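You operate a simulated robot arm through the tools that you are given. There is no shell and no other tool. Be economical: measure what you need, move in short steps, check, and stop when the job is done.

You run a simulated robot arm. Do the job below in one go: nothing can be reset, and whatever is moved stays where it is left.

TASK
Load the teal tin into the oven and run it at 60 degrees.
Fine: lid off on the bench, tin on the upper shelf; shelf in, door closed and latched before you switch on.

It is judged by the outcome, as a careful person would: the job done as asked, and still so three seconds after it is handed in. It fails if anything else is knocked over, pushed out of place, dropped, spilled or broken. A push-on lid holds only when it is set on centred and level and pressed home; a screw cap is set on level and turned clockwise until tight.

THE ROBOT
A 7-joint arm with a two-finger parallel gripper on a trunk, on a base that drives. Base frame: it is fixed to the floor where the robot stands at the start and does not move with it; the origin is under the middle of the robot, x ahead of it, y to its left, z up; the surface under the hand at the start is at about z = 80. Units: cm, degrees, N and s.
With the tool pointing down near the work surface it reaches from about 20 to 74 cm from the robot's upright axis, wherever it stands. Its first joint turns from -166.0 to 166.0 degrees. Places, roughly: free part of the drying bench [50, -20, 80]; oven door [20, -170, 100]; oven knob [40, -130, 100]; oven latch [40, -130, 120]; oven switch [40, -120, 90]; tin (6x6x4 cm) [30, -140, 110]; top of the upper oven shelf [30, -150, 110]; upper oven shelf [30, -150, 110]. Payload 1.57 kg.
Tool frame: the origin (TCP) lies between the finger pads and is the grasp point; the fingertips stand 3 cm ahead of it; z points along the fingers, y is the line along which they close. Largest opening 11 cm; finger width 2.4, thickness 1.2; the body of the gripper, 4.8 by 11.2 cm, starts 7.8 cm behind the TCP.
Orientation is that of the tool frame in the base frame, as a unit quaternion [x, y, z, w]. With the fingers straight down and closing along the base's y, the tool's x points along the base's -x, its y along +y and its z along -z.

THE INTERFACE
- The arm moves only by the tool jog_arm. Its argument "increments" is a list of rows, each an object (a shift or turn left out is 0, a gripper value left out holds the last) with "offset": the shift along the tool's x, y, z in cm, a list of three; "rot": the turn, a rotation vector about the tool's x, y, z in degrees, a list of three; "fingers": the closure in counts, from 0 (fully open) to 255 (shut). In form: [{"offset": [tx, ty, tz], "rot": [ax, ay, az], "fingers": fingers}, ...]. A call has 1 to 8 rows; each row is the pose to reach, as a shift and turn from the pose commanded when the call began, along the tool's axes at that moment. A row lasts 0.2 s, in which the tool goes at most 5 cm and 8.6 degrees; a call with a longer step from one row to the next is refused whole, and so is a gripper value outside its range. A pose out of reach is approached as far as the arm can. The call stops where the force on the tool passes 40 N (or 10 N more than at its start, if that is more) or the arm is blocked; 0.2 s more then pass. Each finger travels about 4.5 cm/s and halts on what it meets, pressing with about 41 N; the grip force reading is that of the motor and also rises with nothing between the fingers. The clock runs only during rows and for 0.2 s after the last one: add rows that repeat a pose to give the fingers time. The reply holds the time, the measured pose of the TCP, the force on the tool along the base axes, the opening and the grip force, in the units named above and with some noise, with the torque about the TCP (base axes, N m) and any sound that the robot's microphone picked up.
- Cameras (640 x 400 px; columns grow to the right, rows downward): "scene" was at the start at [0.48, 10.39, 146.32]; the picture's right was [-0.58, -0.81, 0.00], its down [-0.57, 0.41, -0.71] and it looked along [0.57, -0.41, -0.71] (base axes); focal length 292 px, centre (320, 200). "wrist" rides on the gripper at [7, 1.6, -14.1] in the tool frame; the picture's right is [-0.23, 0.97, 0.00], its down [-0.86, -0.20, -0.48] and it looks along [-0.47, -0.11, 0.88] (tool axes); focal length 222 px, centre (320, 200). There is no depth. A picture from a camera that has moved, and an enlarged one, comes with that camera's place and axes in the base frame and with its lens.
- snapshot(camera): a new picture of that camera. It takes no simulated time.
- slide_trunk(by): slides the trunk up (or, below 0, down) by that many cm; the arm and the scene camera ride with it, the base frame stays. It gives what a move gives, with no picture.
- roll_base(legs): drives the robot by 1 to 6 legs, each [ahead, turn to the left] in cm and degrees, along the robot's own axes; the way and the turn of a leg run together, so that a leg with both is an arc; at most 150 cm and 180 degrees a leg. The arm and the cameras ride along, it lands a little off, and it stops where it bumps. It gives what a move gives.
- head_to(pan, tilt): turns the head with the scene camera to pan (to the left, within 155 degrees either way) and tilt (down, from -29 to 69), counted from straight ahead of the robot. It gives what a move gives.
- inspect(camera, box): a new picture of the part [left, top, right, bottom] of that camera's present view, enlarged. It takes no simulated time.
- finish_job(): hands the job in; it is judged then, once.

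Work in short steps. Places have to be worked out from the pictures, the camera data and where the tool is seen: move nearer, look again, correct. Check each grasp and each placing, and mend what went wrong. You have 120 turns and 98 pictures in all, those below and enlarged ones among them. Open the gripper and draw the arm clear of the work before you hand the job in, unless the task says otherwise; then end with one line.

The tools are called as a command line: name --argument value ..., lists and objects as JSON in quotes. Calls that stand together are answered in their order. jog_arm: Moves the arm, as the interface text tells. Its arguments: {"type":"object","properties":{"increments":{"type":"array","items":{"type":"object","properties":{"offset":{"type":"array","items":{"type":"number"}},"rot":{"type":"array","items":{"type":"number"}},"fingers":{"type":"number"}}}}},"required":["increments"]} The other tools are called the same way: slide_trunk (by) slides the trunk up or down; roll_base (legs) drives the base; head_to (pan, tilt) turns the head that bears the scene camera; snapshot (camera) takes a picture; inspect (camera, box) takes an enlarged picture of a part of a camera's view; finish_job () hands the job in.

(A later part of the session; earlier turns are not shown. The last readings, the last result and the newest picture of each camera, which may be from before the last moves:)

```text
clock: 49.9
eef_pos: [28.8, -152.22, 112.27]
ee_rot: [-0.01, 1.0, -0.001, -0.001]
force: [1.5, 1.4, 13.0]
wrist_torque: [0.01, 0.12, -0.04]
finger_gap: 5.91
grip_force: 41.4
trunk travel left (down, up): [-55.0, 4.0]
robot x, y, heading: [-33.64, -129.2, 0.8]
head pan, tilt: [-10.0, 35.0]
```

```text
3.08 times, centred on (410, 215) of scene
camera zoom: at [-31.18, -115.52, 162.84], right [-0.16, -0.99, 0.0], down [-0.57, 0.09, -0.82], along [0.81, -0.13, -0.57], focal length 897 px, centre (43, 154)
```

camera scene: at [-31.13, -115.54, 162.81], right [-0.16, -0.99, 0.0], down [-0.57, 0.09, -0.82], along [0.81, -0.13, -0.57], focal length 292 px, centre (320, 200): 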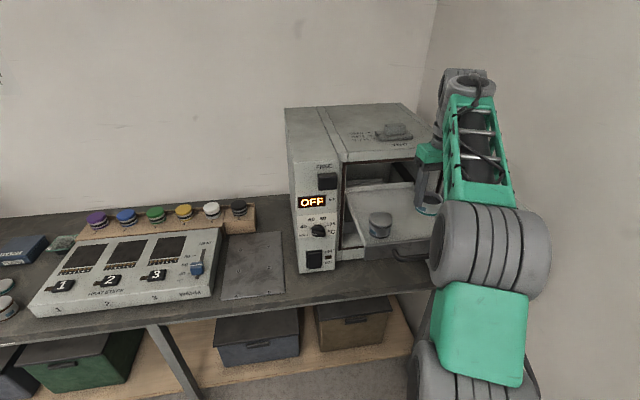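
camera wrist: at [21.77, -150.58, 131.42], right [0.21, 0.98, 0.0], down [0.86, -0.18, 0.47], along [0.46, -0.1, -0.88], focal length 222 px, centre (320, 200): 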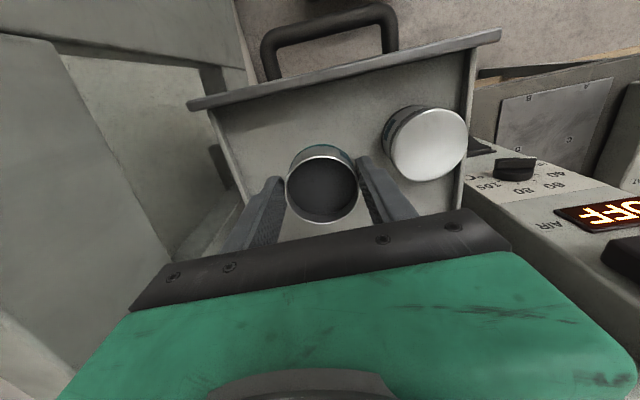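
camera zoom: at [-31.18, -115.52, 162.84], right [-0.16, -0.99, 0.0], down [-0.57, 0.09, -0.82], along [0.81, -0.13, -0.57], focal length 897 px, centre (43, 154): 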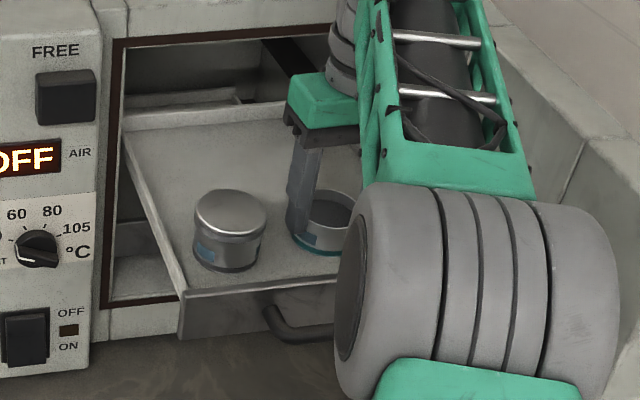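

The tin has touched the tray at TCP 112.3. I relieve the pressure, open partly (to about 8 cm), and rise.

jog_arm --increments '[{"offset": [0, 0, -0.15], "fingers": 200}, {"offset": [0, 0, -0.15], "fingers": 70}, {"offset": [0, 0, -0.15], "fingers": 70}, {"offset": [0, 0, -0.15], "fingers": 70}, {"offset": [0, 0, -3], "fingers": 70}, {"offset": [0, 0, -7], "fingers": 70}, {"offset": [0, 0, -11], "fingers": 70}, {"offset": [0, 0, -12], "fingers": 70}]'

snapshot --camera "wrist"

inspect --camera "scene" --box '[330, 150, 490, 280]'

```text
clock: 51.7
eef_pos: [27.99, -152.0, 123.66]
ee_rot: [-0.01, 1.0, 0.001, -0.004]
force: [-0.4, 0.7, 0.1]
wrist_torque: [0.0, -0.01, -0.03]
finger_gap: 7.98
grip_force: 0.0
out of reach, approached as far as the arm can: row 8
trunk travel left (down, up): [-55.0, 4.0]
robot x, y, heading: [-33.48, -129.62, 0.6]
head pan, tilt: [-10.0, 35.0]
```

```text
59 pictures are left
camera wrist: at [20.97, -150.54, 137.87], right [0.21, 0.98, 0.0], down [0.86, -0.18, 0.47], along [0.46, -0.1, -0.88], focal length 222 px, centre (320, 200)
```

wrist: 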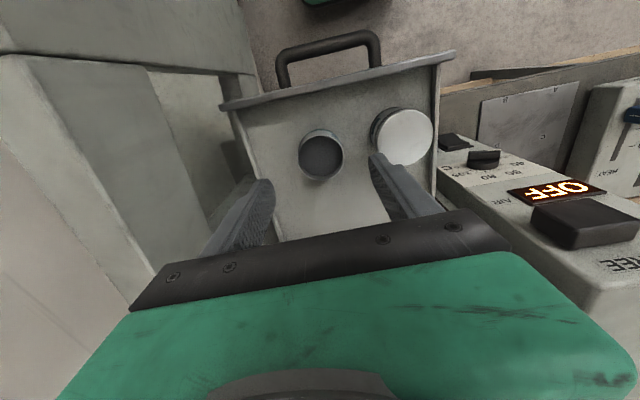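

```text
3.08 times, centred on (410, 215) of scene
camera zoom: at [-31.14, -115.54, 162.81], right [-0.16, -0.99, 0.0], down [-0.57, 0.09, -0.82], along [0.81, -0.13, -0.57], focal length 897 px, centre (43, 154)
```

zoom: 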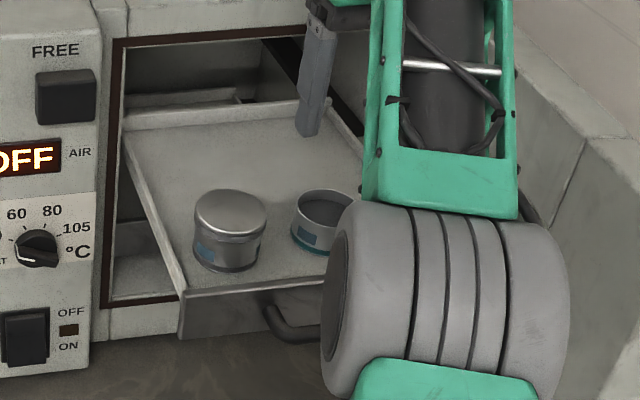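

The tin is on the tray, upright. Next I push the shelf in by its handle (bar ≈ x 17, y -149, z 108). I retract the hand high, close the fingers, then drive forward 13 cm.

jog_arm --increments '[{"offset": [4.5, 0.5, 0], "fingers": 70}, {"offset": [9, 1, 0], "fingers": 255}, {"offset": [13.5, 1.5, 0], "fingers": 255}, {"offset": [18, 2, 0], "fingers": 255}, {"offset": [22.5, 2.5, 0], "fingers": 255}, {"offset": [27, 3, 0], "fingers": 255}, {"offset": [28, 3, 0], "fingers": 255}, {"offset": [28, 3, 0], "fingers": 255}]'

roll_base --legs '[[12, 0]]'

snapshot --camera "wrist"

snapshot --camera "scene"

```text
clock: 53.5
eef_pos: [0.26, -149.54, 123.86]
ee_rot: [-0.01, 1.0, 0.001, -0.004]
force: [0.7, 0.0, -0.8]
wrist_torque: [0.02, 0.01, -0.02]
finger_gap: 0.0
grip_force: 21.1
trunk travel left (down, up): [-55.0, 4.0]
robot x, y, heading: [-33.42, -129.41, 0.8]
head pan, tilt: [-10.0, 35.0]
```

```text
clock: 54.8
eef_pos: [12.56, -149.49, 123.85]
ee_rot: [-0.01, 1.0, 0.002, -0.003]
force: [-0.2, 0.5, 0.1]
wrist_torque: [-0.01, -0.01, 0.0]
finger_gap: 0.0
grip_force: 21.2
trunk travel left (down, up): [-55.0, 4.0]
robot x, y, heading: [-21.42, -128.99, 0.8]
head pan, tilt: [-10.0, 35.0]
```

```text
57 pictures are left
camera wrist: at [5.62, -147.92, 138.06], right [0.21, 0.98, 0.0], down [0.86, -0.18, 0.47], along [0.46, -0.1, -0.88], focal length 222 px, centre (320, 200)
```

wrist: 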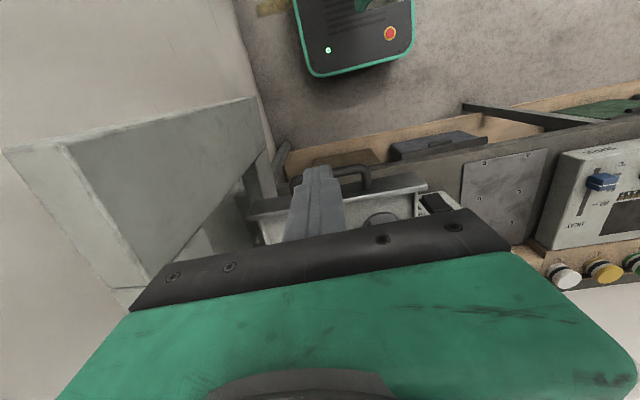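

```text
56 pictures are left
camera scene: at [-18.76, -115.39, 162.81], right [-0.16, -0.99, 0.0], down [-0.57, 0.09, -0.82], along [0.81, -0.13, -0.57], focal length 292 px, centre (320, 200)
```

scene: 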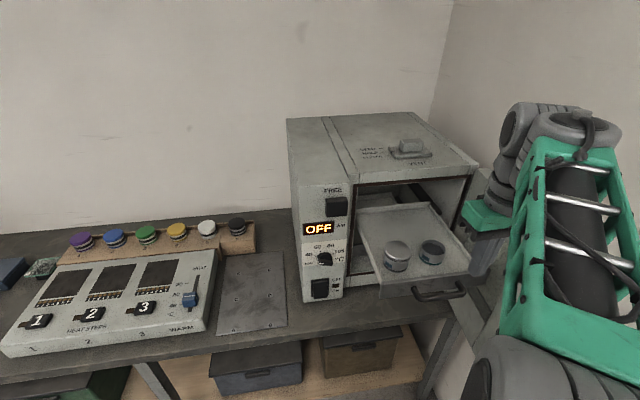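

The handle bar is confirmed near (17.5, -148.5, 108). I lower the closed fingers in front of it.

jog_arm --increments '[{"offset": [0.5, 0.8, 4]}, {"offset": [0.5, 0.8, 8]}, {"offset": [0.5, 0.8, 12]}, {"offset": [0.5, 0.8, 15.3]}, {"offset": [0.5, 0.8, 15.3]}]'

snapshot --camera "wrist"

snapshot --camera "scene"

```text
clock: 55.6
eef_pos: [12.5, -150.9, 114.52]
ee_rot: [0.013, 1.0, 0.006, -0.007]
force: [-0.7, -0.4, -0.2]
wrist_torque: [0.0, -0.01, -0.01]
finger_gap: 0.01
grip_force: 20.8
trunk travel left (down, up): [-55.0, 4.0]
robot x, y, heading: [-20.92, -129.32, 0.9]
head pan, tilt: [-10.0, 35.0]
stopped in row 4: the arm was blocked; the commanded pose is now the measured one
```

```text
55 pictures are left
camera wrist: at [5.8, -149.37, 128.8], right [0.25, 0.97, 0.01], down [0.86, -0.23, 0.46], along [0.45, -0.11, -0.89], focal length 222 px, centre (320, 200)
```

wrist: 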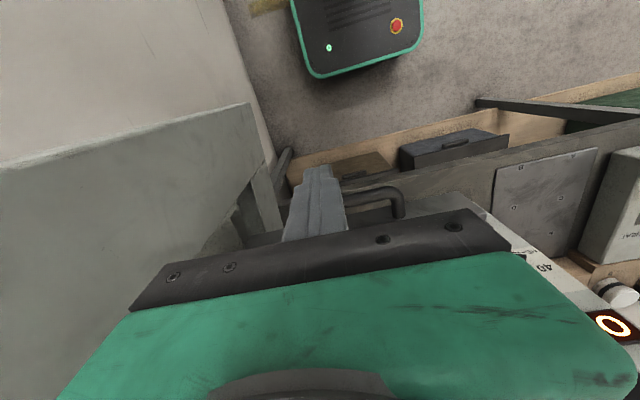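

```text
54 pictures are left
camera scene: at [-18.9, -115.4, 162.82], right [-0.16, -0.99, 0.0], down [-0.57, 0.09, -0.82], along [0.81, -0.13, -0.57], focal length 292 px, centre (320, 200)
```

scene: 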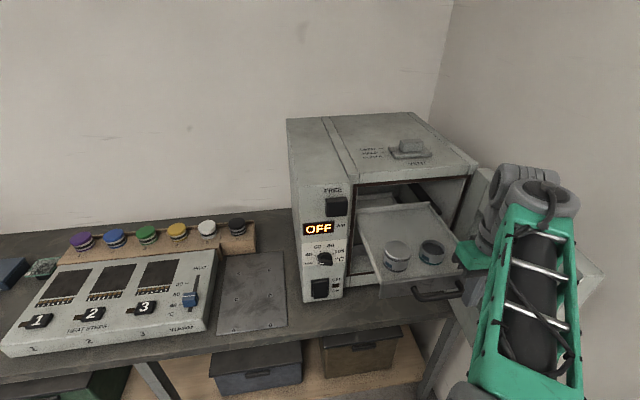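

The arm was blocked in joint space with no tool force, as before, and has tilted a little. I re-level and continue more slowly.

jog_arm --increments '[{"offset": [0.3, 0.7, 0], "rot": [0.7, -0.8, -1.5]}, {"offset": [0.3, 1.5, 1], "rot": [0.7, -0.8, -1.5]}, {"offset": [0.3, 1.9, 2], "rot": [0.7, -0.8, -1.5]}, {"offset": [0.3, 1.9, 3], "rot": [0.7, -0.8, -1.5]}, {"offset": [0.3, 1.9, 4], "rot": [0.7, -0.8, -1.5]}, {"offset": [0.3, 1.9, 5], "rot": [0.7, -0.8, -1.5]}, {"offset": [0.3, 1.9, 6], "rot": [0.7, -0.8, -1.5]}, {"offset": [0.3, 1.9, 6], "rot": [0.7, -0.8, -1.5]}]'

snapshot --camera "scene"

```text
clock: 56.3
eef_pos: [10.97, -150.65, 109.38]
ee_rot: [0.024, 0.998, 0.042, -0.05]
force: [0.0, 0.5, 0.2]
wrist_torque: [0.01, 0.04, -0.01]
finger_gap: 0.0
grip_force: 21.2
trunk travel left (down, up): [-55.0, 4.0]
robot x, y, heading: [-21.18, -129.23, 0.7]
head pan, tilt: [-10.0, 35.0]
stopped in row 3: the arm was blocked; the commanded pose is now the measured one
```

```text
53 pictures are left
camera scene: at [-18.89, -115.36, 162.81], right [-0.16, -0.99, 0.0], down [-0.57, 0.09, -0.82], along [0.81, -0.13, -0.57], focal length 292 px, centre (320, 200)
```

scene: 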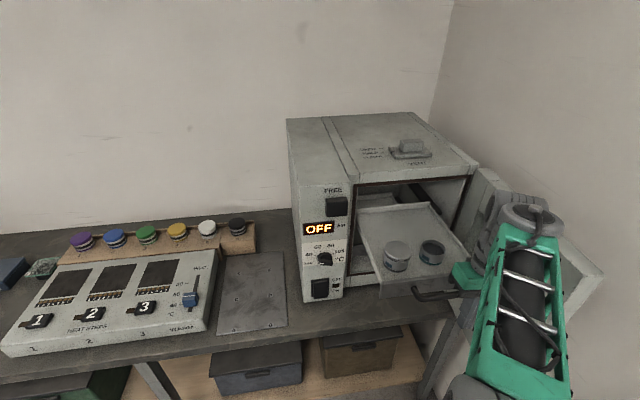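

The arm swings quickly through a posture change here. The hand is at z 109 and tilted about 6°, so I level it and shift towards (12.5, -149, 108.3).

jog_arm --increments '[{"offset": [0, 0, 0], "rot": [1, -1.2, -0.6]}, {"offset": [-0.4, 0.4, 0.2], "rot": [2, -2.4, -1.2]}, {"offset": [-0.7, 0.8, 0.4], "rot": [3, -3.5, -1.8]}, {"offset": [-1, 1.2, 0.6], "rot": [4, -4.7, -2.3]}, {"offset": [-1.2, 1.5, 0.8], "rot": [4.8, -5.7, -2.75]}, {"offset": [-1.2, 1.5, 0.8], "rot": [4.8, -5.7, -2.75]}]'

snapshot --camera "wrist"

snapshot --camera "scene"

```text
clock: 57.5
eef_pos: [9.28, -150.33, 103.21]
ee_rot: [0.043, 0.996, 0.052, -0.064]
force: [0.6, -0.3, -0.2]
wrist_torque: [0.0, 0.03, -0.02]
finger_gap: 0.0
grip_force: 21.6
trunk travel left (down, up): [-55.0, 4.0]
robot x, y, heading: [-21.02, -128.82, 1.0]
head pan, tilt: [-10.0, 35.0]
stopped in row 5: the arm was blocked; the commanded pose is now the measured one
```

```text
52 pictures are left
camera wrist: at [4.21, -149.64, 118.25], right [0.32, 0.95, 0.06], down [0.88, -0.32, 0.34], along [0.34, -0.05, -0.94], focal length 222 px, centre (320, 200)
```

wrist: 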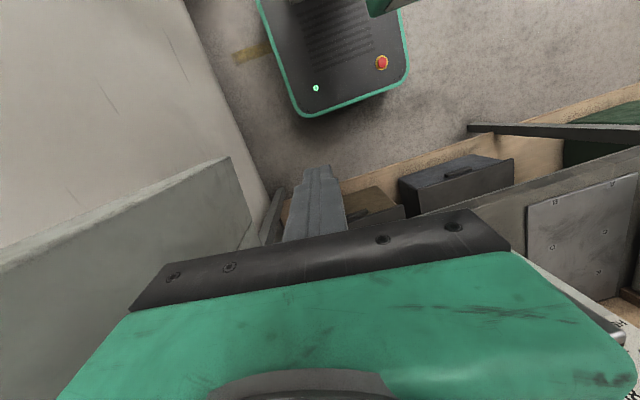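

```text
51 pictures are left
camera scene: at [-18.85, -115.39, 162.81], right [-0.16, -0.99, 0.0], down [-0.57, 0.09, -0.82], along [0.81, -0.13, -0.57], focal length 292 px, centre (320, 200)
```

scene: 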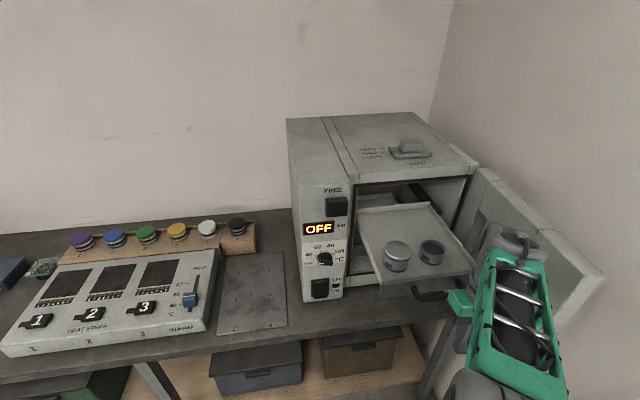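

The posture at this short reach is ill-conditioned. I back the base off 12 cm for a longer reach, then level the hand there.

roll_base --legs '[[-11, 0]]'

jog_arm --increments '[{"offset": [-2, 0.5, -2], "rot": [0, 0, 0]}, {"offset": [-5, 0.5, -4], "rot": [2, -2, -1.5]}, {"offset": [-8, 0.5, -6], "rot": [4, -5, -3]}, {"offset": [-10, 0.5, -8], "rot": [6, -7.3, -5]}, {"offset": [-10, 0.5, -8], "rot": [6, -7.3, -5]}]'

snapshot --camera "scene"

```text
clock: 58.7
eef_pos: [-1.7, -150.32, 102.89]
ee_rot: [0.045, 0.995, 0.055, -0.067]
force: [0.7, -0.5, 0.0]
wrist_torque: [0.02, -0.05, -0.01]
finger_gap: 0.0
grip_force: 20.9
trunk travel left (down, up): [-55.0, 4.0]
robot x, y, heading: [-31.81, -129.24, 0.6]
head pan, tilt: [-10.0, 35.0]
```

```text
clock: 59.9
eef_pos: [9.07, -151.7, 109.28]
ee_rot: [0.002, 1.0, 0.002, -0.004]
force: [-0.8, 1.2, -0.2]
wrist_torque: [0.03, -0.01, 0.0]
finger_gap: 0.0
grip_force: 21.0
trunk travel left (down, up): [-55.0, 4.0]
robot x, y, heading: [-31.99, -129.63, 0.7]
head pan, tilt: [-10.0, 35.0]
```

```text
50 pictures are left
camera scene: at [-29.63, -115.53, 162.81], right [-0.16, -0.99, 0.0], down [-0.57, 0.09, -0.82], along [0.81, -0.13, -0.57], focal length 292 px, centre (320, 200)
```

scene: 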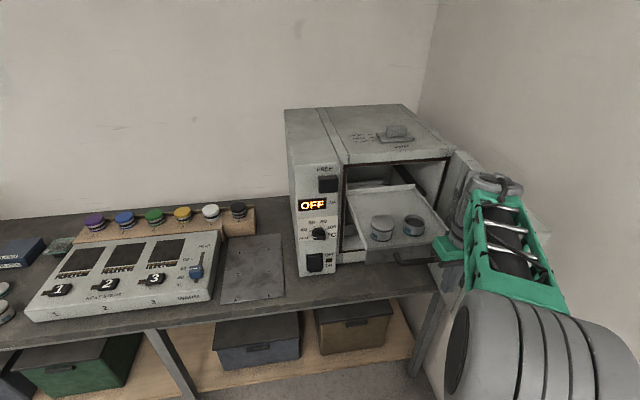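

Level again at (9, -151.7, 109.3). I shift to y≈-149, z≈108.2 and forward until the fingers touch the handle.

jog_arm --increments '[{"offset": [0, 1.3, 0.6]}, {"offset": [0, 2.6, 1.1]}, {"offset": [-2, 2.6, 1.1]}, {"offset": [-4, 2.6, 1.1]}, {"offset": [-5, 2.6, 1.1]}, {"offset": [-6, 2.6, 1.1]}, {"offset": [-7, 2.6, 1.1]}]'

snapshot --camera "wrist"

inspect --camera "scene" --box '[340, 170, 500, 300]'

```text
clock: 61.5
eef_pos: [16.3, -148.94, 108.15]
ee_rot: [0.002, 1.0, 0.002, -0.005]
force: [-1.2, 0.4, -0.8]
wrist_torque: [-0.01, 0.06, 0.04]
finger_gap: 0.01
grip_force: 21.2
trunk travel left (down, up): [-55.0, 4.0]
robot x, y, heading: [-31.68, -129.27, 0.7]
head pan, tilt: [-10.0, 35.0]
```

```text
49 pictures are left
camera wrist: at [9.39, -147.4, 122.33], right [0.23, 0.97, 0.0], down [0.86, -0.2, 0.47], along [0.46, -0.11, -0.88], focal length 222 px, centre (320, 200)
```

wrist: 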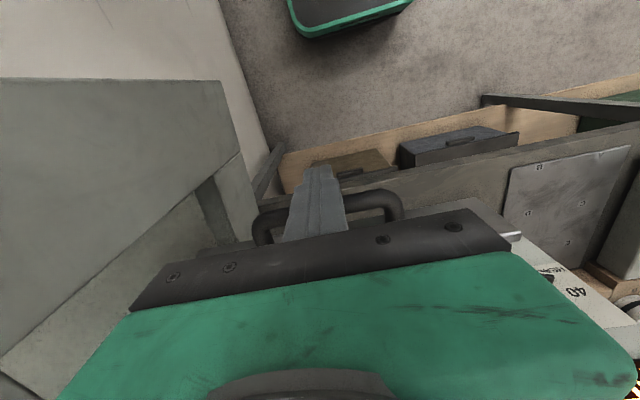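

```text
3.08 times, centred on (420, 235) of scene
camera zoom: at [-29.62, -115.53, 162.81], right [-0.16, -0.99, 0.0], down [-0.57, 0.09, -0.82], along [0.81, -0.13, -0.57], focal length 897 px, centre (12, 92)
```

zoom: 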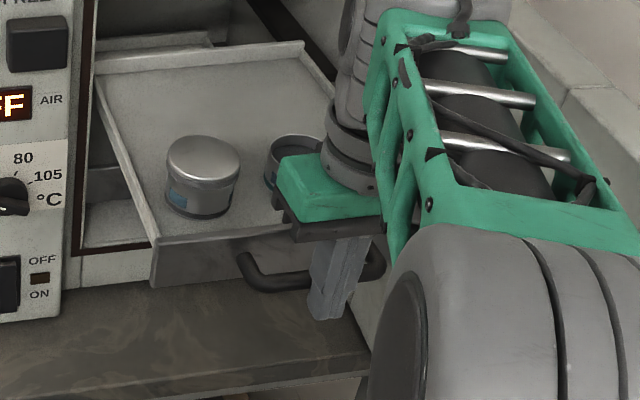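

The fingers stand right at the handle's middle. I push in slowly.

jog_arm --increments '[{"offset": [-0.8, 0, 0]}, {"offset": [-1.8, 0, 0]}, {"offset": [-2.8, 0, 0]}, {"offset": [-3.8, 0, 0]}, {"offset": [-4.8, 0, 0]}, {"offset": [-5.8, 0, 0]}, {"offset": [-6.8, 0, 0]}, {"offset": [-7.6, 0, 0]}]'

inspect --camera "scene" --box '[340, 150, 500, 280]'

```text
clock: 63.3
eef_pos: [23.75, -148.94, 108.03]
ee_rot: [0.001, 1.0, 0.002, -0.005]
force: [0.4, -0.2, -0.2]
wrist_torque: [-0.03, 0.01, -0.01]
finger_gap: 0.01
grip_force: 21.9
trunk travel left (down, up): [-55.0, 4.0]
robot x, y, heading: [-31.94, -129.12, 0.9]
head pan, tilt: [-10.0, 35.0]
```

```text
3.08 times, centred on (420, 215) of scene
camera zoom: at [-29.62, -115.54, 162.81], right [-0.16, -0.99, 0.0], down [-0.57, 0.09, -0.82], along [0.81, -0.13, -0.57], focal length 897 px, centre (12, 154)
```

zoom: 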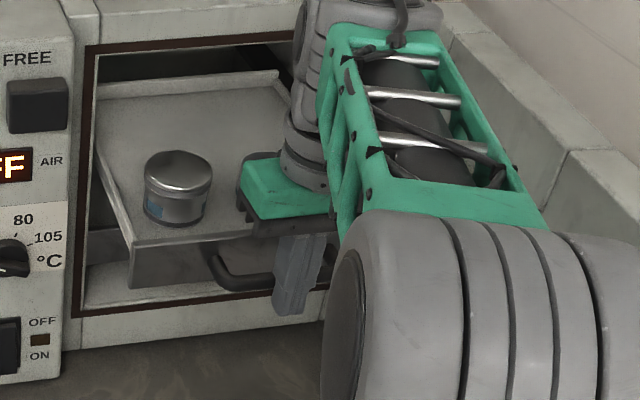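

The shelf is moving smoothly, with little force. I continue another 7.6 cm.

jog_arm --increments '[{"offset": [-0.8, 0, 0]}, {"offset": [-1.8, 0, 0]}, {"offset": [-2.8, 0, 0]}, {"offset": [-3.8, 0, 0]}, {"offset": [-4.8, 0, 0]}, {"offset": [-5.8, 0, 0]}, {"offset": [-6.8, 0, 0]}, {"offset": [-7.6, 0, 0]}]'

inspect --camera "scene" --box '[340, 150, 500, 280]'

```text
clock: 65.1
eef_pos: [31.41, -149.25, 108.22]
ee_rot: [0.003, 1.0, 0.002, -0.004]
force: [-0.2, -0.1, 0.4]
wrist_torque: [0.01, -0.01, 0.0]
finger_gap: 0.01
grip_force: 20.7
trunk travel left (down, up): [-55.0, 4.0]
robot x, y, heading: [-31.92, -129.4, 1.0]
head pan, tilt: [-10.0, 35.0]
```

```text
3.08 times, centred on (420, 215) of scene
camera zoom: at [-29.61, -115.54, 162.81], right [-0.16, -0.99, 0.0], down [-0.57, 0.09, -0.82], along [0.81, -0.13, -0.57], focal length 897 px, centre (12, 154)
```

zoom: 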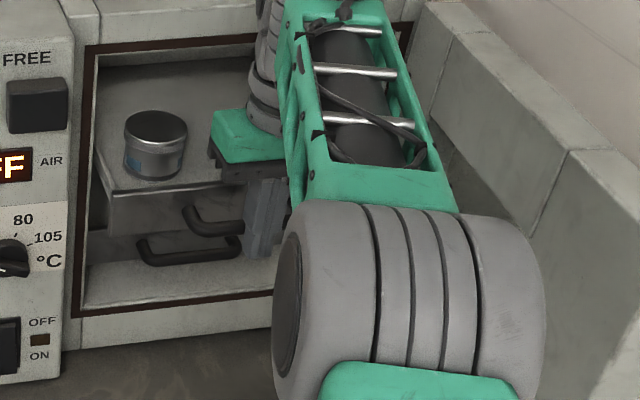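

The upper shelf's handle must end flush like the lower one (about x 42), where a vertical gripper would hit the oven top. I'll retract, back off, and turn the tool horizontal (pointing at the oven), which the knob, latch and switch need too.

jog_arm --increments '[{"offset": [3, 0, 0]}, {"offset": [6, 0, 0]}, {"offset": [6, 0, 0]}]'

roll_base --legs '[[-15, 0]]'

jog_arm --increments '[{"rot": [0, -7, 0]}, {"rot": [0, -14, 0]}, {"rot": [0, -21, 0]}, {"rot": [0, -28, 0]}, {"rot": [0, -35, 0]}, {"rot": [0, -42, 0]}, {"rot": [0, -45, 0]}, {"rot": [0, -45, 0]}]'

snapshot --camera "scene"

```text
clock: 65.9
eef_pos: [25.63, -149.08, 107.97]
ee_rot: [0.001, 1.0, 0.003, -0.004]
force: [0.9, 0.2, 0.5]
wrist_torque: [0.02, -0.01, 0.02]
finger_gap: 0.0
grip_force: 21.2
trunk travel left (down, up): [-55.0, 4.0]
robot x, y, heading: [-31.71, -129.36, 0.9]
head pan, tilt: [-10.0, 35.0]
```

```text
clock: 67.2
eef_pos: [10.91, -149.24, 108.03]
ee_rot: [0.001, 1.0, 0.002, -0.004]
force: [-0.2, 0.9, 0.1]
wrist_torque: [0.02, -0.01, -0.01]
finger_gap: 0.0
grip_force: 21.4
trunk travel left (down, up): [-55.0, 4.0]
robot x, y, heading: [-46.71, -129.66, 1.0]
head pan, tilt: [-10.0, 35.0]
```

```text
clock: 69.0
eef_pos: [10.75, -149.2, 108.06]
ee_rot: [0.002, 0.925, 0.002, 0.379]
force: [-0.3, 0.4, 0.7]
wrist_torque: [-0.05, 0.0, -0.01]
finger_gap: 0.0
grip_force: 21.5
trunk travel left (down, up): [-55.0, 4.0]
robot x, y, heading: [-46.75, -129.85, 1.0]
head pan, tilt: [-10.0, 35.0]
```

```text
45 pictures are left
camera scene: at [-44.36, -115.73, 162.81], right [-0.16, -0.99, 0.0], down [-0.57, 0.09, -0.82], along [0.81, -0.13, -0.57], focal length 292 px, centre (320, 200)
```

scene: 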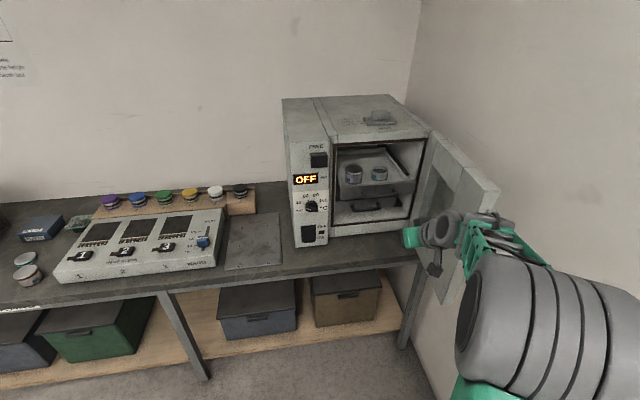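

It rotates well. I complete the rotation to horizontal and inspect the oven.

jog_arm --increments '[{"rot": [0, -7, 0]}, {"rot": [0, -14, 0]}, {"rot": [0, -21, 0]}, {"rot": [0, -28, 0]}, {"rot": [0, -35, 0]}, {"rot": [0, -42, 0]}, {"rot": [0, -45.5, 0]}, {"rot": [0, -45.5, 0]}]'

snapshot --camera "scene"

inspect --camera "scene" --box '[270, 90, 510, 260]'

snapshot --camera "wrist"

```text
clock: 70.8
eef_pos: [10.97, -149.32, 108.03]
ee_rot: [0.002, 0.707, 0.0, 0.707]
force: [-0.4, -0.3, 0.1]
wrist_torque: [0.02, -0.04, 0.0]
finger_gap: 0.02
grip_force: 21.8
trunk travel left (down, up): [-55.0, 4.0]
robot x, y, heading: [-46.71, -129.7, 0.9]
head pan, tilt: [-10.0, 35.0]
```

```text
44 pictures are left
camera scene: at [-44.36, -115.73, 162.81], right [-0.16, -0.99, 0.0], down [-0.57, 0.09, -0.82], along [0.81, -0.13, -0.57], focal length 292 px, centre (320, 200)
```

scene: 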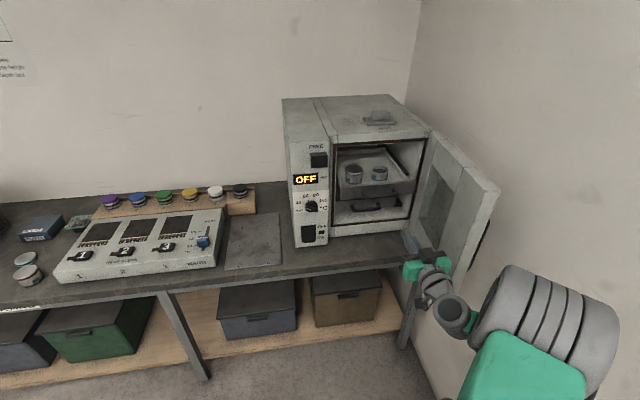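

```text
2.35 times, centred on (390, 175) of scene
camera zoom: at [-44.36, -115.73, 162.81], right [-0.16, -0.99, 0.0], down [-0.57, 0.09, -0.82], along [0.81, -0.13, -0.57], focal length 686 px, centre (155, 259)
```

zoom: 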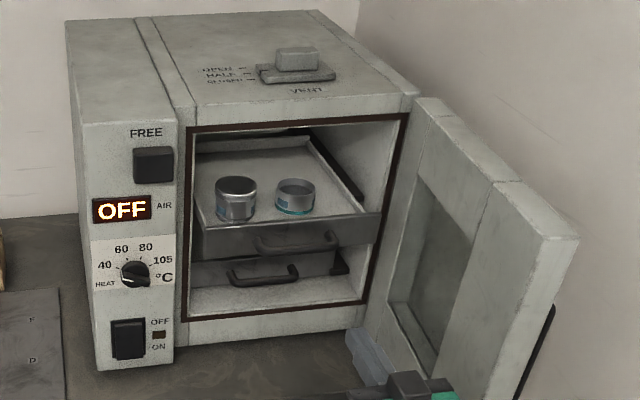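

```text
42 pictures are left
camera wrist: at [-3.21, -147.57, 101.07], right [0.0, 0.97, 0.23], down [-0.48, -0.2, 0.85], along [0.88, -0.11, 0.47], focal length 222 px, centre (320, 200)
```

wrist: 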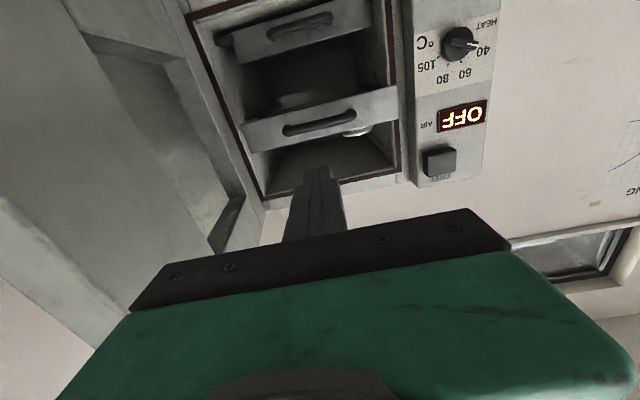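

The tool is horizontal. The upper handle is at about x 33.5, y -149, z 108. I approach it with the fingertips.

jog_arm --increments '[{"offset": [0, 0, 4]}, {"offset": [0, 0, 8]}, {"offset": [0, 0, 12]}, {"offset": [0, 0, 15]}, {"offset": [0, 0, 17]}, {"offset": [0, 0, 18]}, {"offset": [0, 0, 19]}, {"offset": [0, 0, 20]}]'

inspect --camera "scene" --box '[270, 90, 510, 260]'

```text
clock: 72.6
eef_pos: [31.09, -149.21, 108.34]
ee_rot: [0.001, 0.707, 0.001, 0.708]
force: [0.5, 0.0, 0.5]
wrist_torque: [0.03, 0.04, -0.01]
finger_gap: 0.01
grip_force: 21.7
trunk travel left (down, up): [-55.0, 4.0]
robot x, y, heading: [-46.44, -129.81, 0.8]
head pan, tilt: [-10.0, 35.0]
```

```text
2.35 times, centred on (390, 175) of scene
camera zoom: at [-44.35, -115.73, 162.81], right [-0.16, -0.99, 0.0], down [-0.57, 0.09, -0.82], along [0.81, -0.13, -0.57], focal length 686 px, centre (155, 259)
```

zoom: 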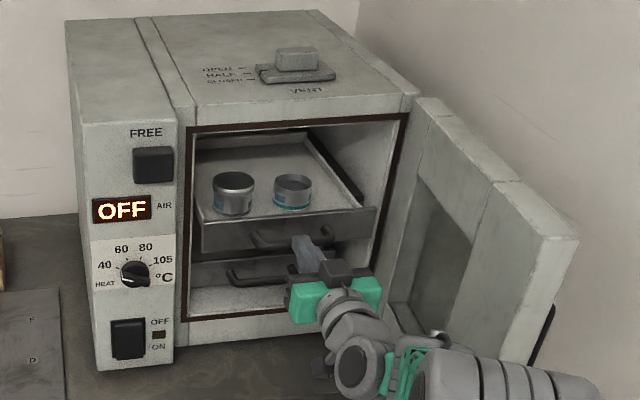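

The shelf has started moving again. I continue slowly until it stops.

jog_arm --increments '[{"offset": [0, 0, 1]}, {"offset": [0, 0, 2]}, {"offset": [0, 0, 3]}, {"offset": [0, 0, 4]}, {"offset": [0, 0, 5]}, {"offset": [0, 0, 6]}, {"offset": [0, 0, 7]}, {"offset": [0, 0, 7.5]}]'

inspect --camera "scene" --box '[270, 90, 510, 260]'

```text
clock: 74.4
eef_pos: [38.48, -149.26, 108.1]
ee_rot: [0.002, 0.707, 0.001, 0.707]
force: [-0.3, 0.8, 0.3]
wrist_torque: [0.01, -0.01, 0.04]
finger_gap: 0.0
grip_force: 21.4
trunk travel left (down, up): [-55.0, 4.0]
robot x, y, heading: [-46.39, -129.79, 0.5]
head pan, tilt: [-10.0, 35.0]
```

```text
2.35 times, centred on (390, 175) of scene
camera zoom: at [-44.38, -115.72, 162.81], right [-0.16, -0.99, 0.0], down [-0.57, 0.09, -0.82], along [0.81, -0.13, -0.57], focal length 686 px, centre (155, 259)
```

zoom: 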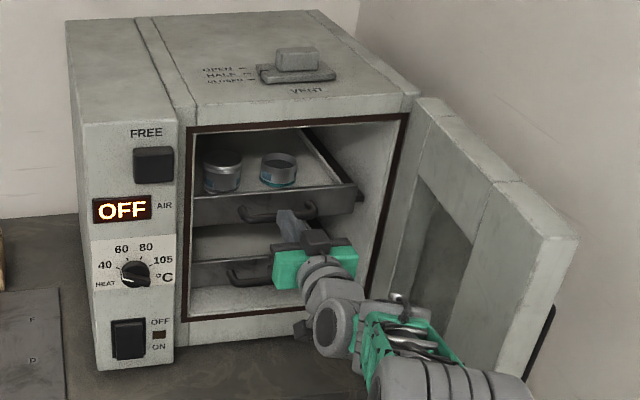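

The upper handle is now at x≈42, close to level with the lower one. I nudge on to find the stop.

jog_arm --increments '[{"offset": [0, 0, 0.6]}, {"offset": [0, 0, 1.2]}, {"offset": [0, 0, 1.8]}, {"offset": [0, 0, 2.4]}, {"offset": [0, 0, 3.0]}, {"offset": [0, 0, 3.6]}]'

inspect --camera "scene" --box '[270, 90, 510, 260]'

```text
clock: 75.8
eef_pos: [42.11, -149.15, 108.09]
ee_rot: [0.0, 0.707, 0.001, 0.707]
force: [-2.4, 0.2, 1.5]
wrist_torque: [0.03, 0.03, 0.03]
finger_gap: 0.0
grip_force: 21.6
trunk travel left (down, up): [-55.0, 4.0]
robot x, y, heading: [-47.15, -129.56, 0.8]
head pan, tilt: [-10.0, 35.0]
```

```text
2.35 times, centred on (390, 175) of scene
camera zoom: at [-44.39, -115.73, 162.81], right [-0.16, -0.99, 0.0], down [-0.57, 0.09, -0.82], along [0.81, -0.13, -0.57], focal length 686 px, centre (155, 259)
```

zoom: 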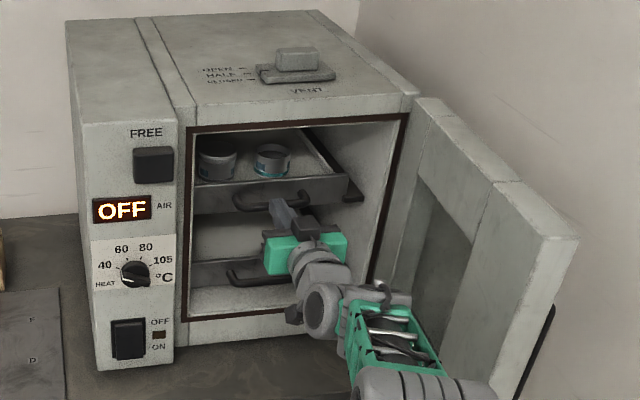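

It is still moving with low force. I continue to the stop.

jog_arm --increments '[{"offset": [0, 0, 0.5]}, {"offset": [0, 0, 1.0]}, {"offset": [0, 0, 1.5]}, {"offset": [0, 0, 2.0]}, {"offset": [0, 0, 2.5]}, {"offset": [0, 0, 3.0]}]'

inspect --camera "scene" --box '[270, 90, 510, 260]'

```text
clock: 76.3
eef_pos: [42.06, -149.25, 108.13]
ee_rot: [0.003, 0.707, 0.002, 0.707]
force: [-34.4, 6.2, 6.7]
wrist_torque: [-0.06, 0.12, 0.23]
finger_gap: 0.0
grip_force: 21.3
trunk travel left (down, up): [-55.0, 4.0]
robot x, y, heading: [-46.9, -129.9, 0.9]
head pan, tilt: [-10.0, 35.0]
stopped in row 2: the force on the tool passed its limit at 47 N (the readings are from after the stop); the commanded pose is now the measured one
```

```text
2.35 times, centred on (390, 175) of scene
camera zoom: at [-45.05, -115.61, 162.83], right [-0.16, -0.99, 0.0], down [-0.56, 0.09, -0.82], along [0.81, -0.13, -0.57], focal length 686 px, centre (155, 259)
```

zoom: 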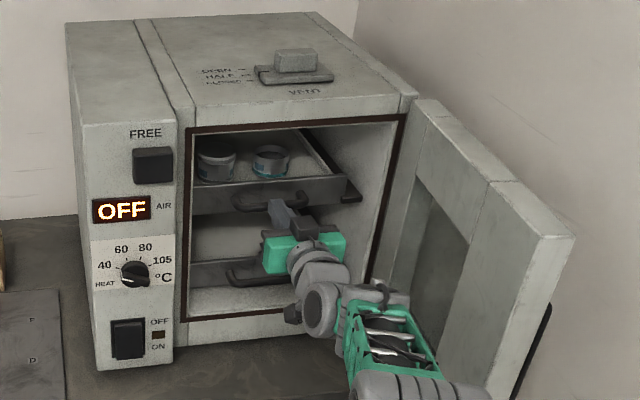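

The shelf is home (hard stop at 47 N). The door comes next: its free edge is at about (4, -165.5) with an outer handle below z≈114, so I'll straddle the edge at z≈120. I retract the arm, then shift the base about 20 cm towards +y for a better reach.

jog_arm --increments '[{"offset": [0, 0, -4]}, {"offset": [0, 0, -9]}, {"offset": [0, 0, -14]}, {"offset": [0, 0, -19]}, {"offset": [0, 0, -24]}, {"offset": [0, 0, -29]}, {"offset": [0, 0, -34]}, {"offset": [0, 0, -38]}]'

roll_base --legs '[[0, 90], [21, 0], [0, -90]]'

head_to --pan -25 --tilt 30

snapshot --camera "scene"

```text
clock: 78.1
eef_pos: [4.69, -148.94, 108.12]
ee_rot: [0.002, 0.709, 0.002, 0.706]
force: [-0.3, 0.4, 0.4]
wrist_torque: [-0.04, -0.02, 0.02]
finger_gap: 0.02
grip_force: 21.4
trunk travel left (down, up): [-55.0, 4.0]
robot x, y, heading: [-46.71, -129.79, 0.6]
head pan, tilt: [-10.0, 35.0]
```

```text
clock: 87.4
eef_pos: [4.11, -130.78, 108.09]
ee_rot: [0.018, 0.709, -0.013, 0.705]
force: [-0.7, 0.1, 0.7]
wrist_torque: [0.02, -0.03, 0.0]
finger_gap: 0.02
grip_force: 21.2
trunk travel left (down, up): [-55.0, 4.0]
robot x, y, heading: [-47.05, -109.01, -1.6]
head pan, tilt: [-10.0, 35.0]
```

```text
clock: 88.1
eef_pos: [4.09, -130.63, 108.04]
ee_rot: [0.017, 0.709, -0.012, 0.705]
force: [0.4, -0.7, 1.0]
wrist_torque: [0.0, 0.04, -0.01]
finger_gap: 0.03
grip_force: 21.1
trunk travel left (down, up): [-55.0, 4.0]
robot x, y, heading: [-46.71, -109.37, -1.6]
head pan, tilt: [-25.0, 30.0]
```

```text
37 pictures are left
camera scene: at [-44.19, -97.73, 163.59], right [-0.45, -0.9, 0.0], down [-0.45, 0.22, -0.87], along [0.78, -0.39, -0.5], focal length 292 px, centre (320, 200)
```

scene: 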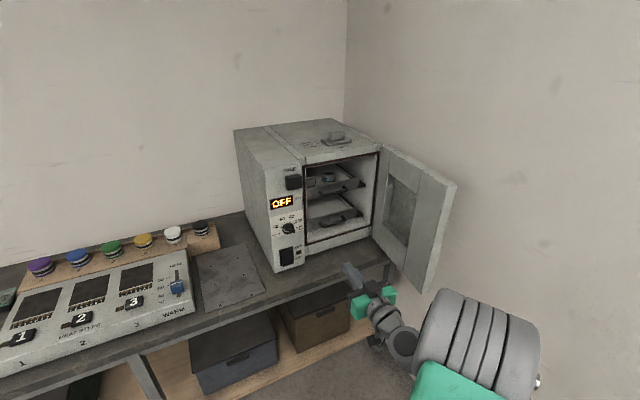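

The door edge centre is about (5.3, -163.4), 3.3 cm thick. I open the fingers and move to in front of it, stopping short.

jog_arm --increments '[{"offset": [-3, 0, -3], "fingers": 0}, {"offset": [-6, -3, -5], "fingers": 0}, {"offset": [-8, -7, -7], "fingers": 0}, {"offset": [-10, -11, -9], "fingers": 0}, {"offset": [-12, -15, -9], "fingers": 0}, {"offset": [-12, -19.5, -9], "fingers": 0}, {"offset": [-12, -24, -9], "fingers": 0}, {"offset": [-12, -27, -9], "fingers": 0}]'

snapshot --camera "scene"

snapshot --camera "wrist"

```text
clock: 89.9
eef_pos: [-5.68, -157.7, 119.77]
ee_rot: [0.022, 0.71, -0.014, 0.704]
force: [-0.2, -0.8, -0.2]
wrist_torque: [0.0, 0.03, 0.02]
finger_gap: 11.01
grip_force: 0.1
out of reach, approached as far as the arm can: row 7
trunk travel left (down, up): [-55.0, 4.0]
robot x, y, heading: [-46.91, -109.05, -1.3]
head pan, tilt: [-25.0, 30.0]
```

```text
36 pictures are left
camera scene: at [-44.2, -97.94, 163.6], right [-0.45, -0.89, 0.0], down [-0.45, 0.22, -0.87], along [0.77, -0.39, -0.5], focal length 292 px, centre (320, 200)
```

scene: 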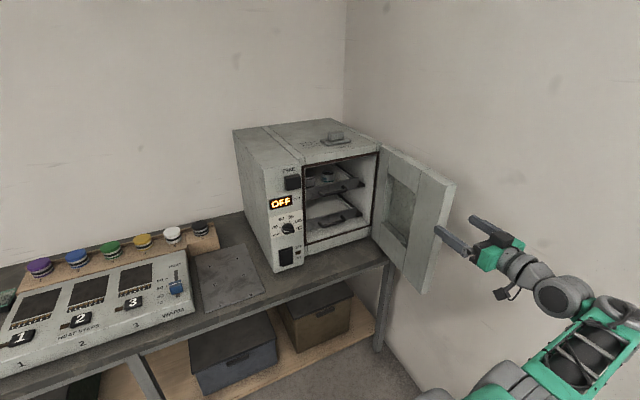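

```text
35 pictures are left
camera wrist: at [-19.81, -155.27, 113.02], right [0.05, 0.97, 0.24], down [-0.48, -0.19, 0.86], along [0.88, -0.16, 0.46], focal length 222 px, centre (320, 200)
```

wrist: 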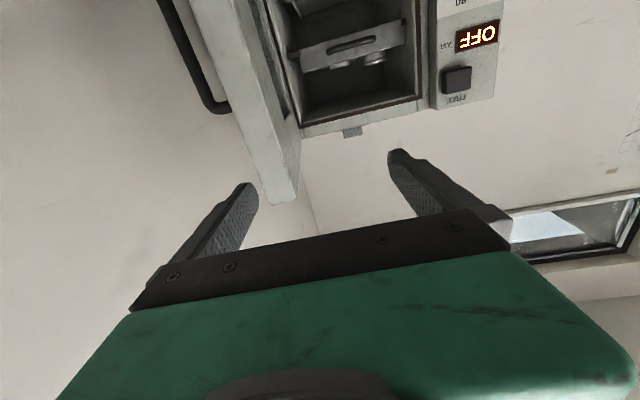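

The door edge is seen between the fingers' span, and the outer handle tops out near z 113.5. I shift another 6.5 cm to centre on the edge, then go forward to straddle it.

jog_arm --increments '[{"offset": [0, -2, 0]}, {"offset": [0, -4.5, 0]}, {"offset": [0, -6.2, 0]}, {"offset": [0, -6.2, 2]}, {"offset": [0, -6.2, 5]}, {"offset": [0, -6.2, 8]}, {"offset": [0, -6.2, 10]}, {"offset": [0, -6.2, 11]}]'

snapshot --camera "wrist"

inspect --camera "scene" --box '[370, 140, 610, 300]'

```text
clock: 91.7
eef_pos: [4.8, -164.08, 119.74]
ee_rot: [0.018, 0.709, -0.013, 0.705]
force: [-0.6, 0.2, -0.2]
wrist_torque: [-0.02, 0.05, 0.01]
finger_gap: 10.97
grip_force: 0.1
out of reach, approached as far as the arm can: row 1, 2, 3
trunk travel left (down, up): [-55.0, 4.0]
robot x, y, heading: [-46.83, -109.39, -1.5]
head pan, tilt: [-25.0, 30.0]
```

```text
34 pictures are left
camera wrist: at [-9.37, -161.9, 112.97], right [0.04, 0.97, 0.23], down [-0.48, -0.19, 0.86], along [0.88, -0.15, 0.46], focal length 222 px, centre (320, 200)
```

wrist: 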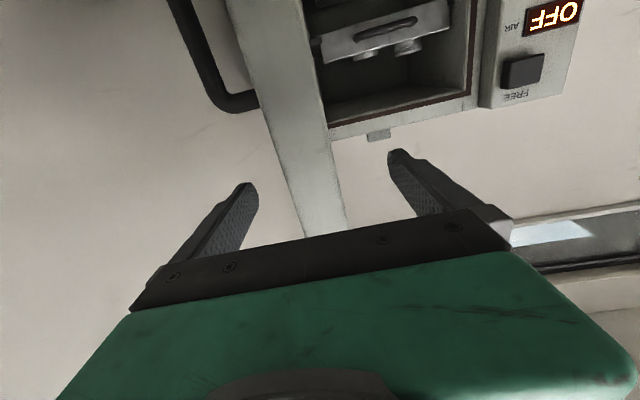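

```text
2.50 times, centred on (490, 220) of scene
camera zoom: at [-44.19, -97.75, 163.59], right [-0.45, -0.89, 0.0], down [-0.45, 0.22, -0.87], along [0.77, -0.39, -0.5], focal length 729 px, centre (-105, 150)
```

zoom: 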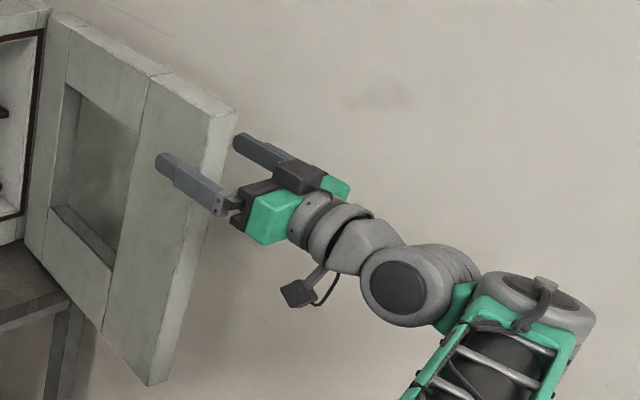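

The door edge is straddled. I drag it towards +y in small steps.

jog_arm --increments '[{"offset": [0, 1.5, 0]}, {"offset": [0, 3, 0]}, {"offset": [0, 4.5, 0]}, {"offset": [0, 6, 0]}, {"offset": [0, 8, 0.3]}, {"offset": [0, 10, 0.7]}, {"offset": [0, 12, 1.1]}, {"offset": [0, 14, 1.6]}]'

snapshot --camera "scene"

```text
clock: 93.5
eef_pos: [6.84, -149.82, 119.64]
ee_rot: [0.016, 0.709, -0.013, 0.705]
force: [-0.6, -0.1, 0.7]
wrist_torque: [-0.01, 0.0, 0.0]
finger_gap: 11.0
grip_force: 0.1
trunk travel left (down, up): [-55.0, 4.0]
robot x, y, heading: [-46.26, -109.45, -1.5]
head pan, tilt: [-25.0, 30.0]
```

```text
32 pictures are left
camera scene: at [-44.2, -97.69, 163.59], right [-0.45, -0.9, 0.0], down [-0.45, 0.22, -0.87], along [0.78, -0.39, -0.5], focal length 292 px, centre (320, 200)
```

scene: 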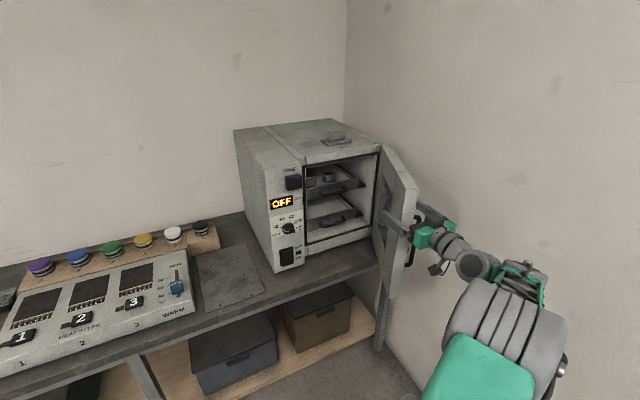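

The door follows, about 20° swung. I continue along the arc.

jog_arm --increments '[{"offset": [0, 2, 0.7]}, {"offset": [0, 4, 1.6]}, {"offset": [0, 6, 2.7]}, {"offset": [0, 8, 3.9]}, {"offset": [0, 10, 5.4]}, {"offset": [0, 12, 7]}]'

snapshot --camera "scene"

snapshot --camera "wrist"

```text
clock: 94.9
eef_pos: [14.32, -138.38, 119.92]
ee_rot: [0.018, 0.709, -0.013, 0.705]
force: [-0.2, -0.1, 0.3]
wrist_torque: [-0.01, -0.01, -0.01]
finger_gap: 11.01
grip_force: 0.0
trunk travel left (down, up): [-55.0, 4.0]
robot x, y, heading: [-46.88, -109.12, -1.6]
head pan, tilt: [-25.0, 30.0]
```

```text
31 pictures are left
camera scene: at [-44.18, -97.69, 163.59], right [-0.45, -0.9, 0.0], down [-0.45, 0.22, -0.87], along [0.78, -0.39, -0.5], focal length 292 px, centre (320, 200)
```

scene: 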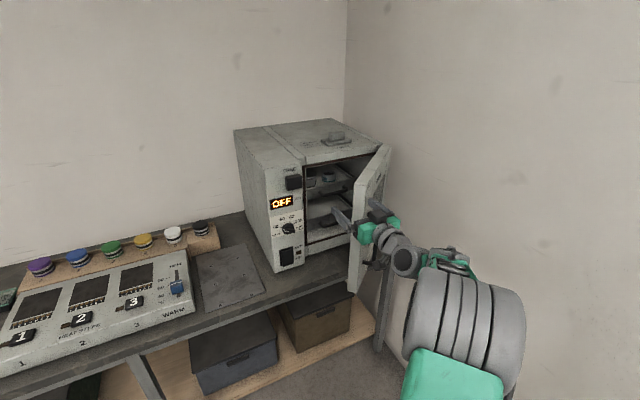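

```text
30 pictures are left
camera wrist: at [0.26, -136.1, 113.02], right [0.04, 0.97, 0.23], down [-0.48, -0.18, 0.86], along [0.88, -0.15, 0.46], focal length 222 px, centre (320, 200)
```

wrist: 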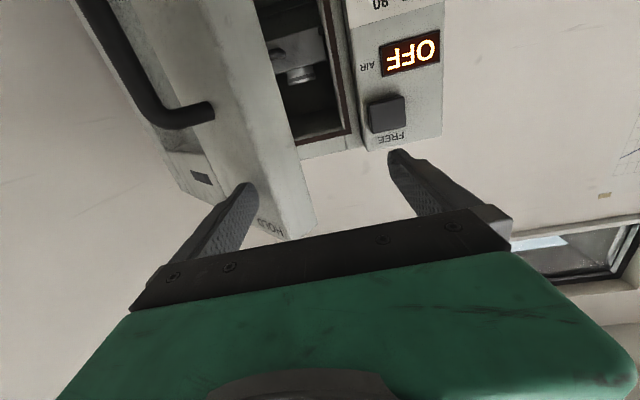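

The door is about half closed and a "HOLD" mark is visible on its outer face, so the latch will slide from FREE onto the door. I withdraw, close the fingers, and then push on the outer face at y≈-144.

jog_arm --increments '[{"offset": [0, 0, -4]}, {"offset": [0, 0, -8]}, {"offset": [0, -3, -10], "fingers": 255}, {"offset": [0, -6, -10], "fingers": 255}, {"offset": [0, -6, -10], "fingers": 255}, {"offset": [0, -6, -10], "fingers": 255}, {"offset": [0, -6, -10], "fingers": 255}, {"offset": [0, -6, -8], "fingers": 255}]'

snapshot --camera "wrist"

inspect --camera "scene" --box '[220, 110, 460, 290]'

```text
clock: 96.7
eef_pos: [6.16, -144.13, 119.89]
ee_rot: [0.017, 0.709, -0.013, 0.705]
force: [0.1, 0.4, -1.0]
wrist_torque: [0.02, -0.02, -0.06]
finger_gap: 0.01
grip_force: 7.5
trunk travel left (down, up): [-55.0, 4.0]
robot x, y, heading: [-46.74, -109.23, -1.3]
head pan, tilt: [-25.0, 30.0]
```

```text
29 pictures are left
camera wrist: at [-7.98, -141.87, 113.05], right [0.04, 0.97, 0.23], down [-0.48, -0.18, 0.86], along [0.88, -0.15, 0.46], focal length 222 px, centre (320, 200)
```

wrist: 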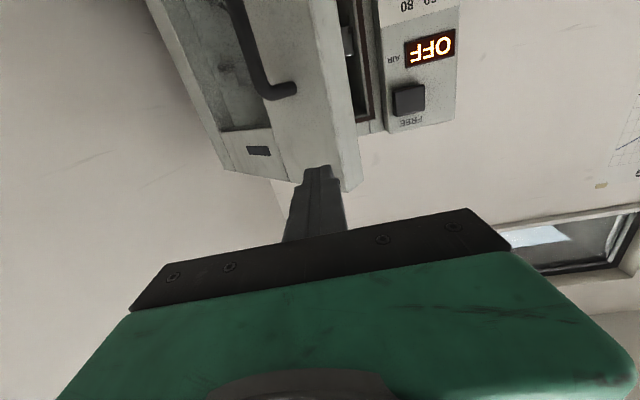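

```text
2.22 times, centred on (340, 200) of scene
camera zoom: at [-44.19, -97.74, 163.59], right [-0.45, -0.89, 0.0], down [-0.45, 0.22, -0.87], along [0.77, -0.39, -0.5], focal length 648 px, centre (276, 200)
```

zoom: 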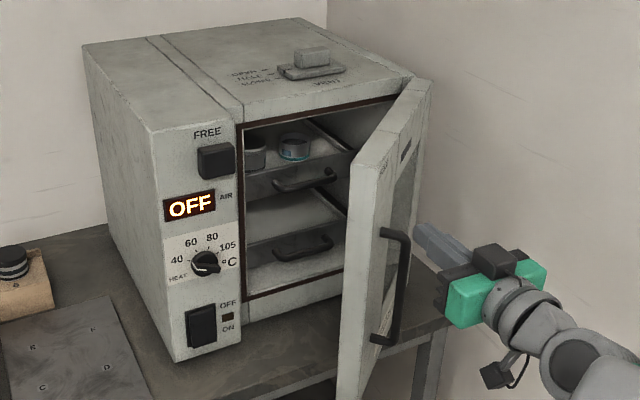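

The finger is lined up with the outer face just above the handle. I push forward gently.

jog_arm --increments '[{"offset": [0, 0, 3]}, {"offset": [0, 0, 6]}, {"offset": [0, 0, 8]}, {"offset": [0, 0, 10]}, {"offset": [0, 0, 12]}, {"offset": [0, 0, 14]}, {"offset": [0, 0, 16]}, {"offset": [0, 0, 18]}]'

inspect --camera "scene" --box '[220, 110, 460, 290]'

```text
clock: 98.5
eef_pos: [24.27, -144.89, 119.74]
ee_rot: [0.018, 0.709, -0.012, 0.705]
force: [0.4, -0.3, 0.0]
wrist_torque: [0.01, -0.01, 0.02]
finger_gap: 0.0
grip_force: 21.2
trunk travel left (down, up): [-55.0, 4.0]
robot x, y, heading: [-47.09, -109.36, -1.4]
head pan, tilt: [-25.0, 30.0]
```

```text
2.22 times, centred on (340, 200) of scene
camera zoom: at [-44.14, -97.77, 163.59], right [-0.45, -0.89, 0.0], down [-0.45, 0.22, -0.87], along [0.77, -0.39, -0.5], focal length 648 px, centre (276, 200)
```

zoom: 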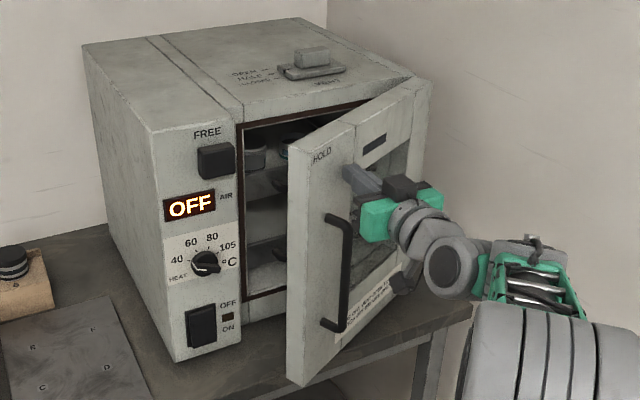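

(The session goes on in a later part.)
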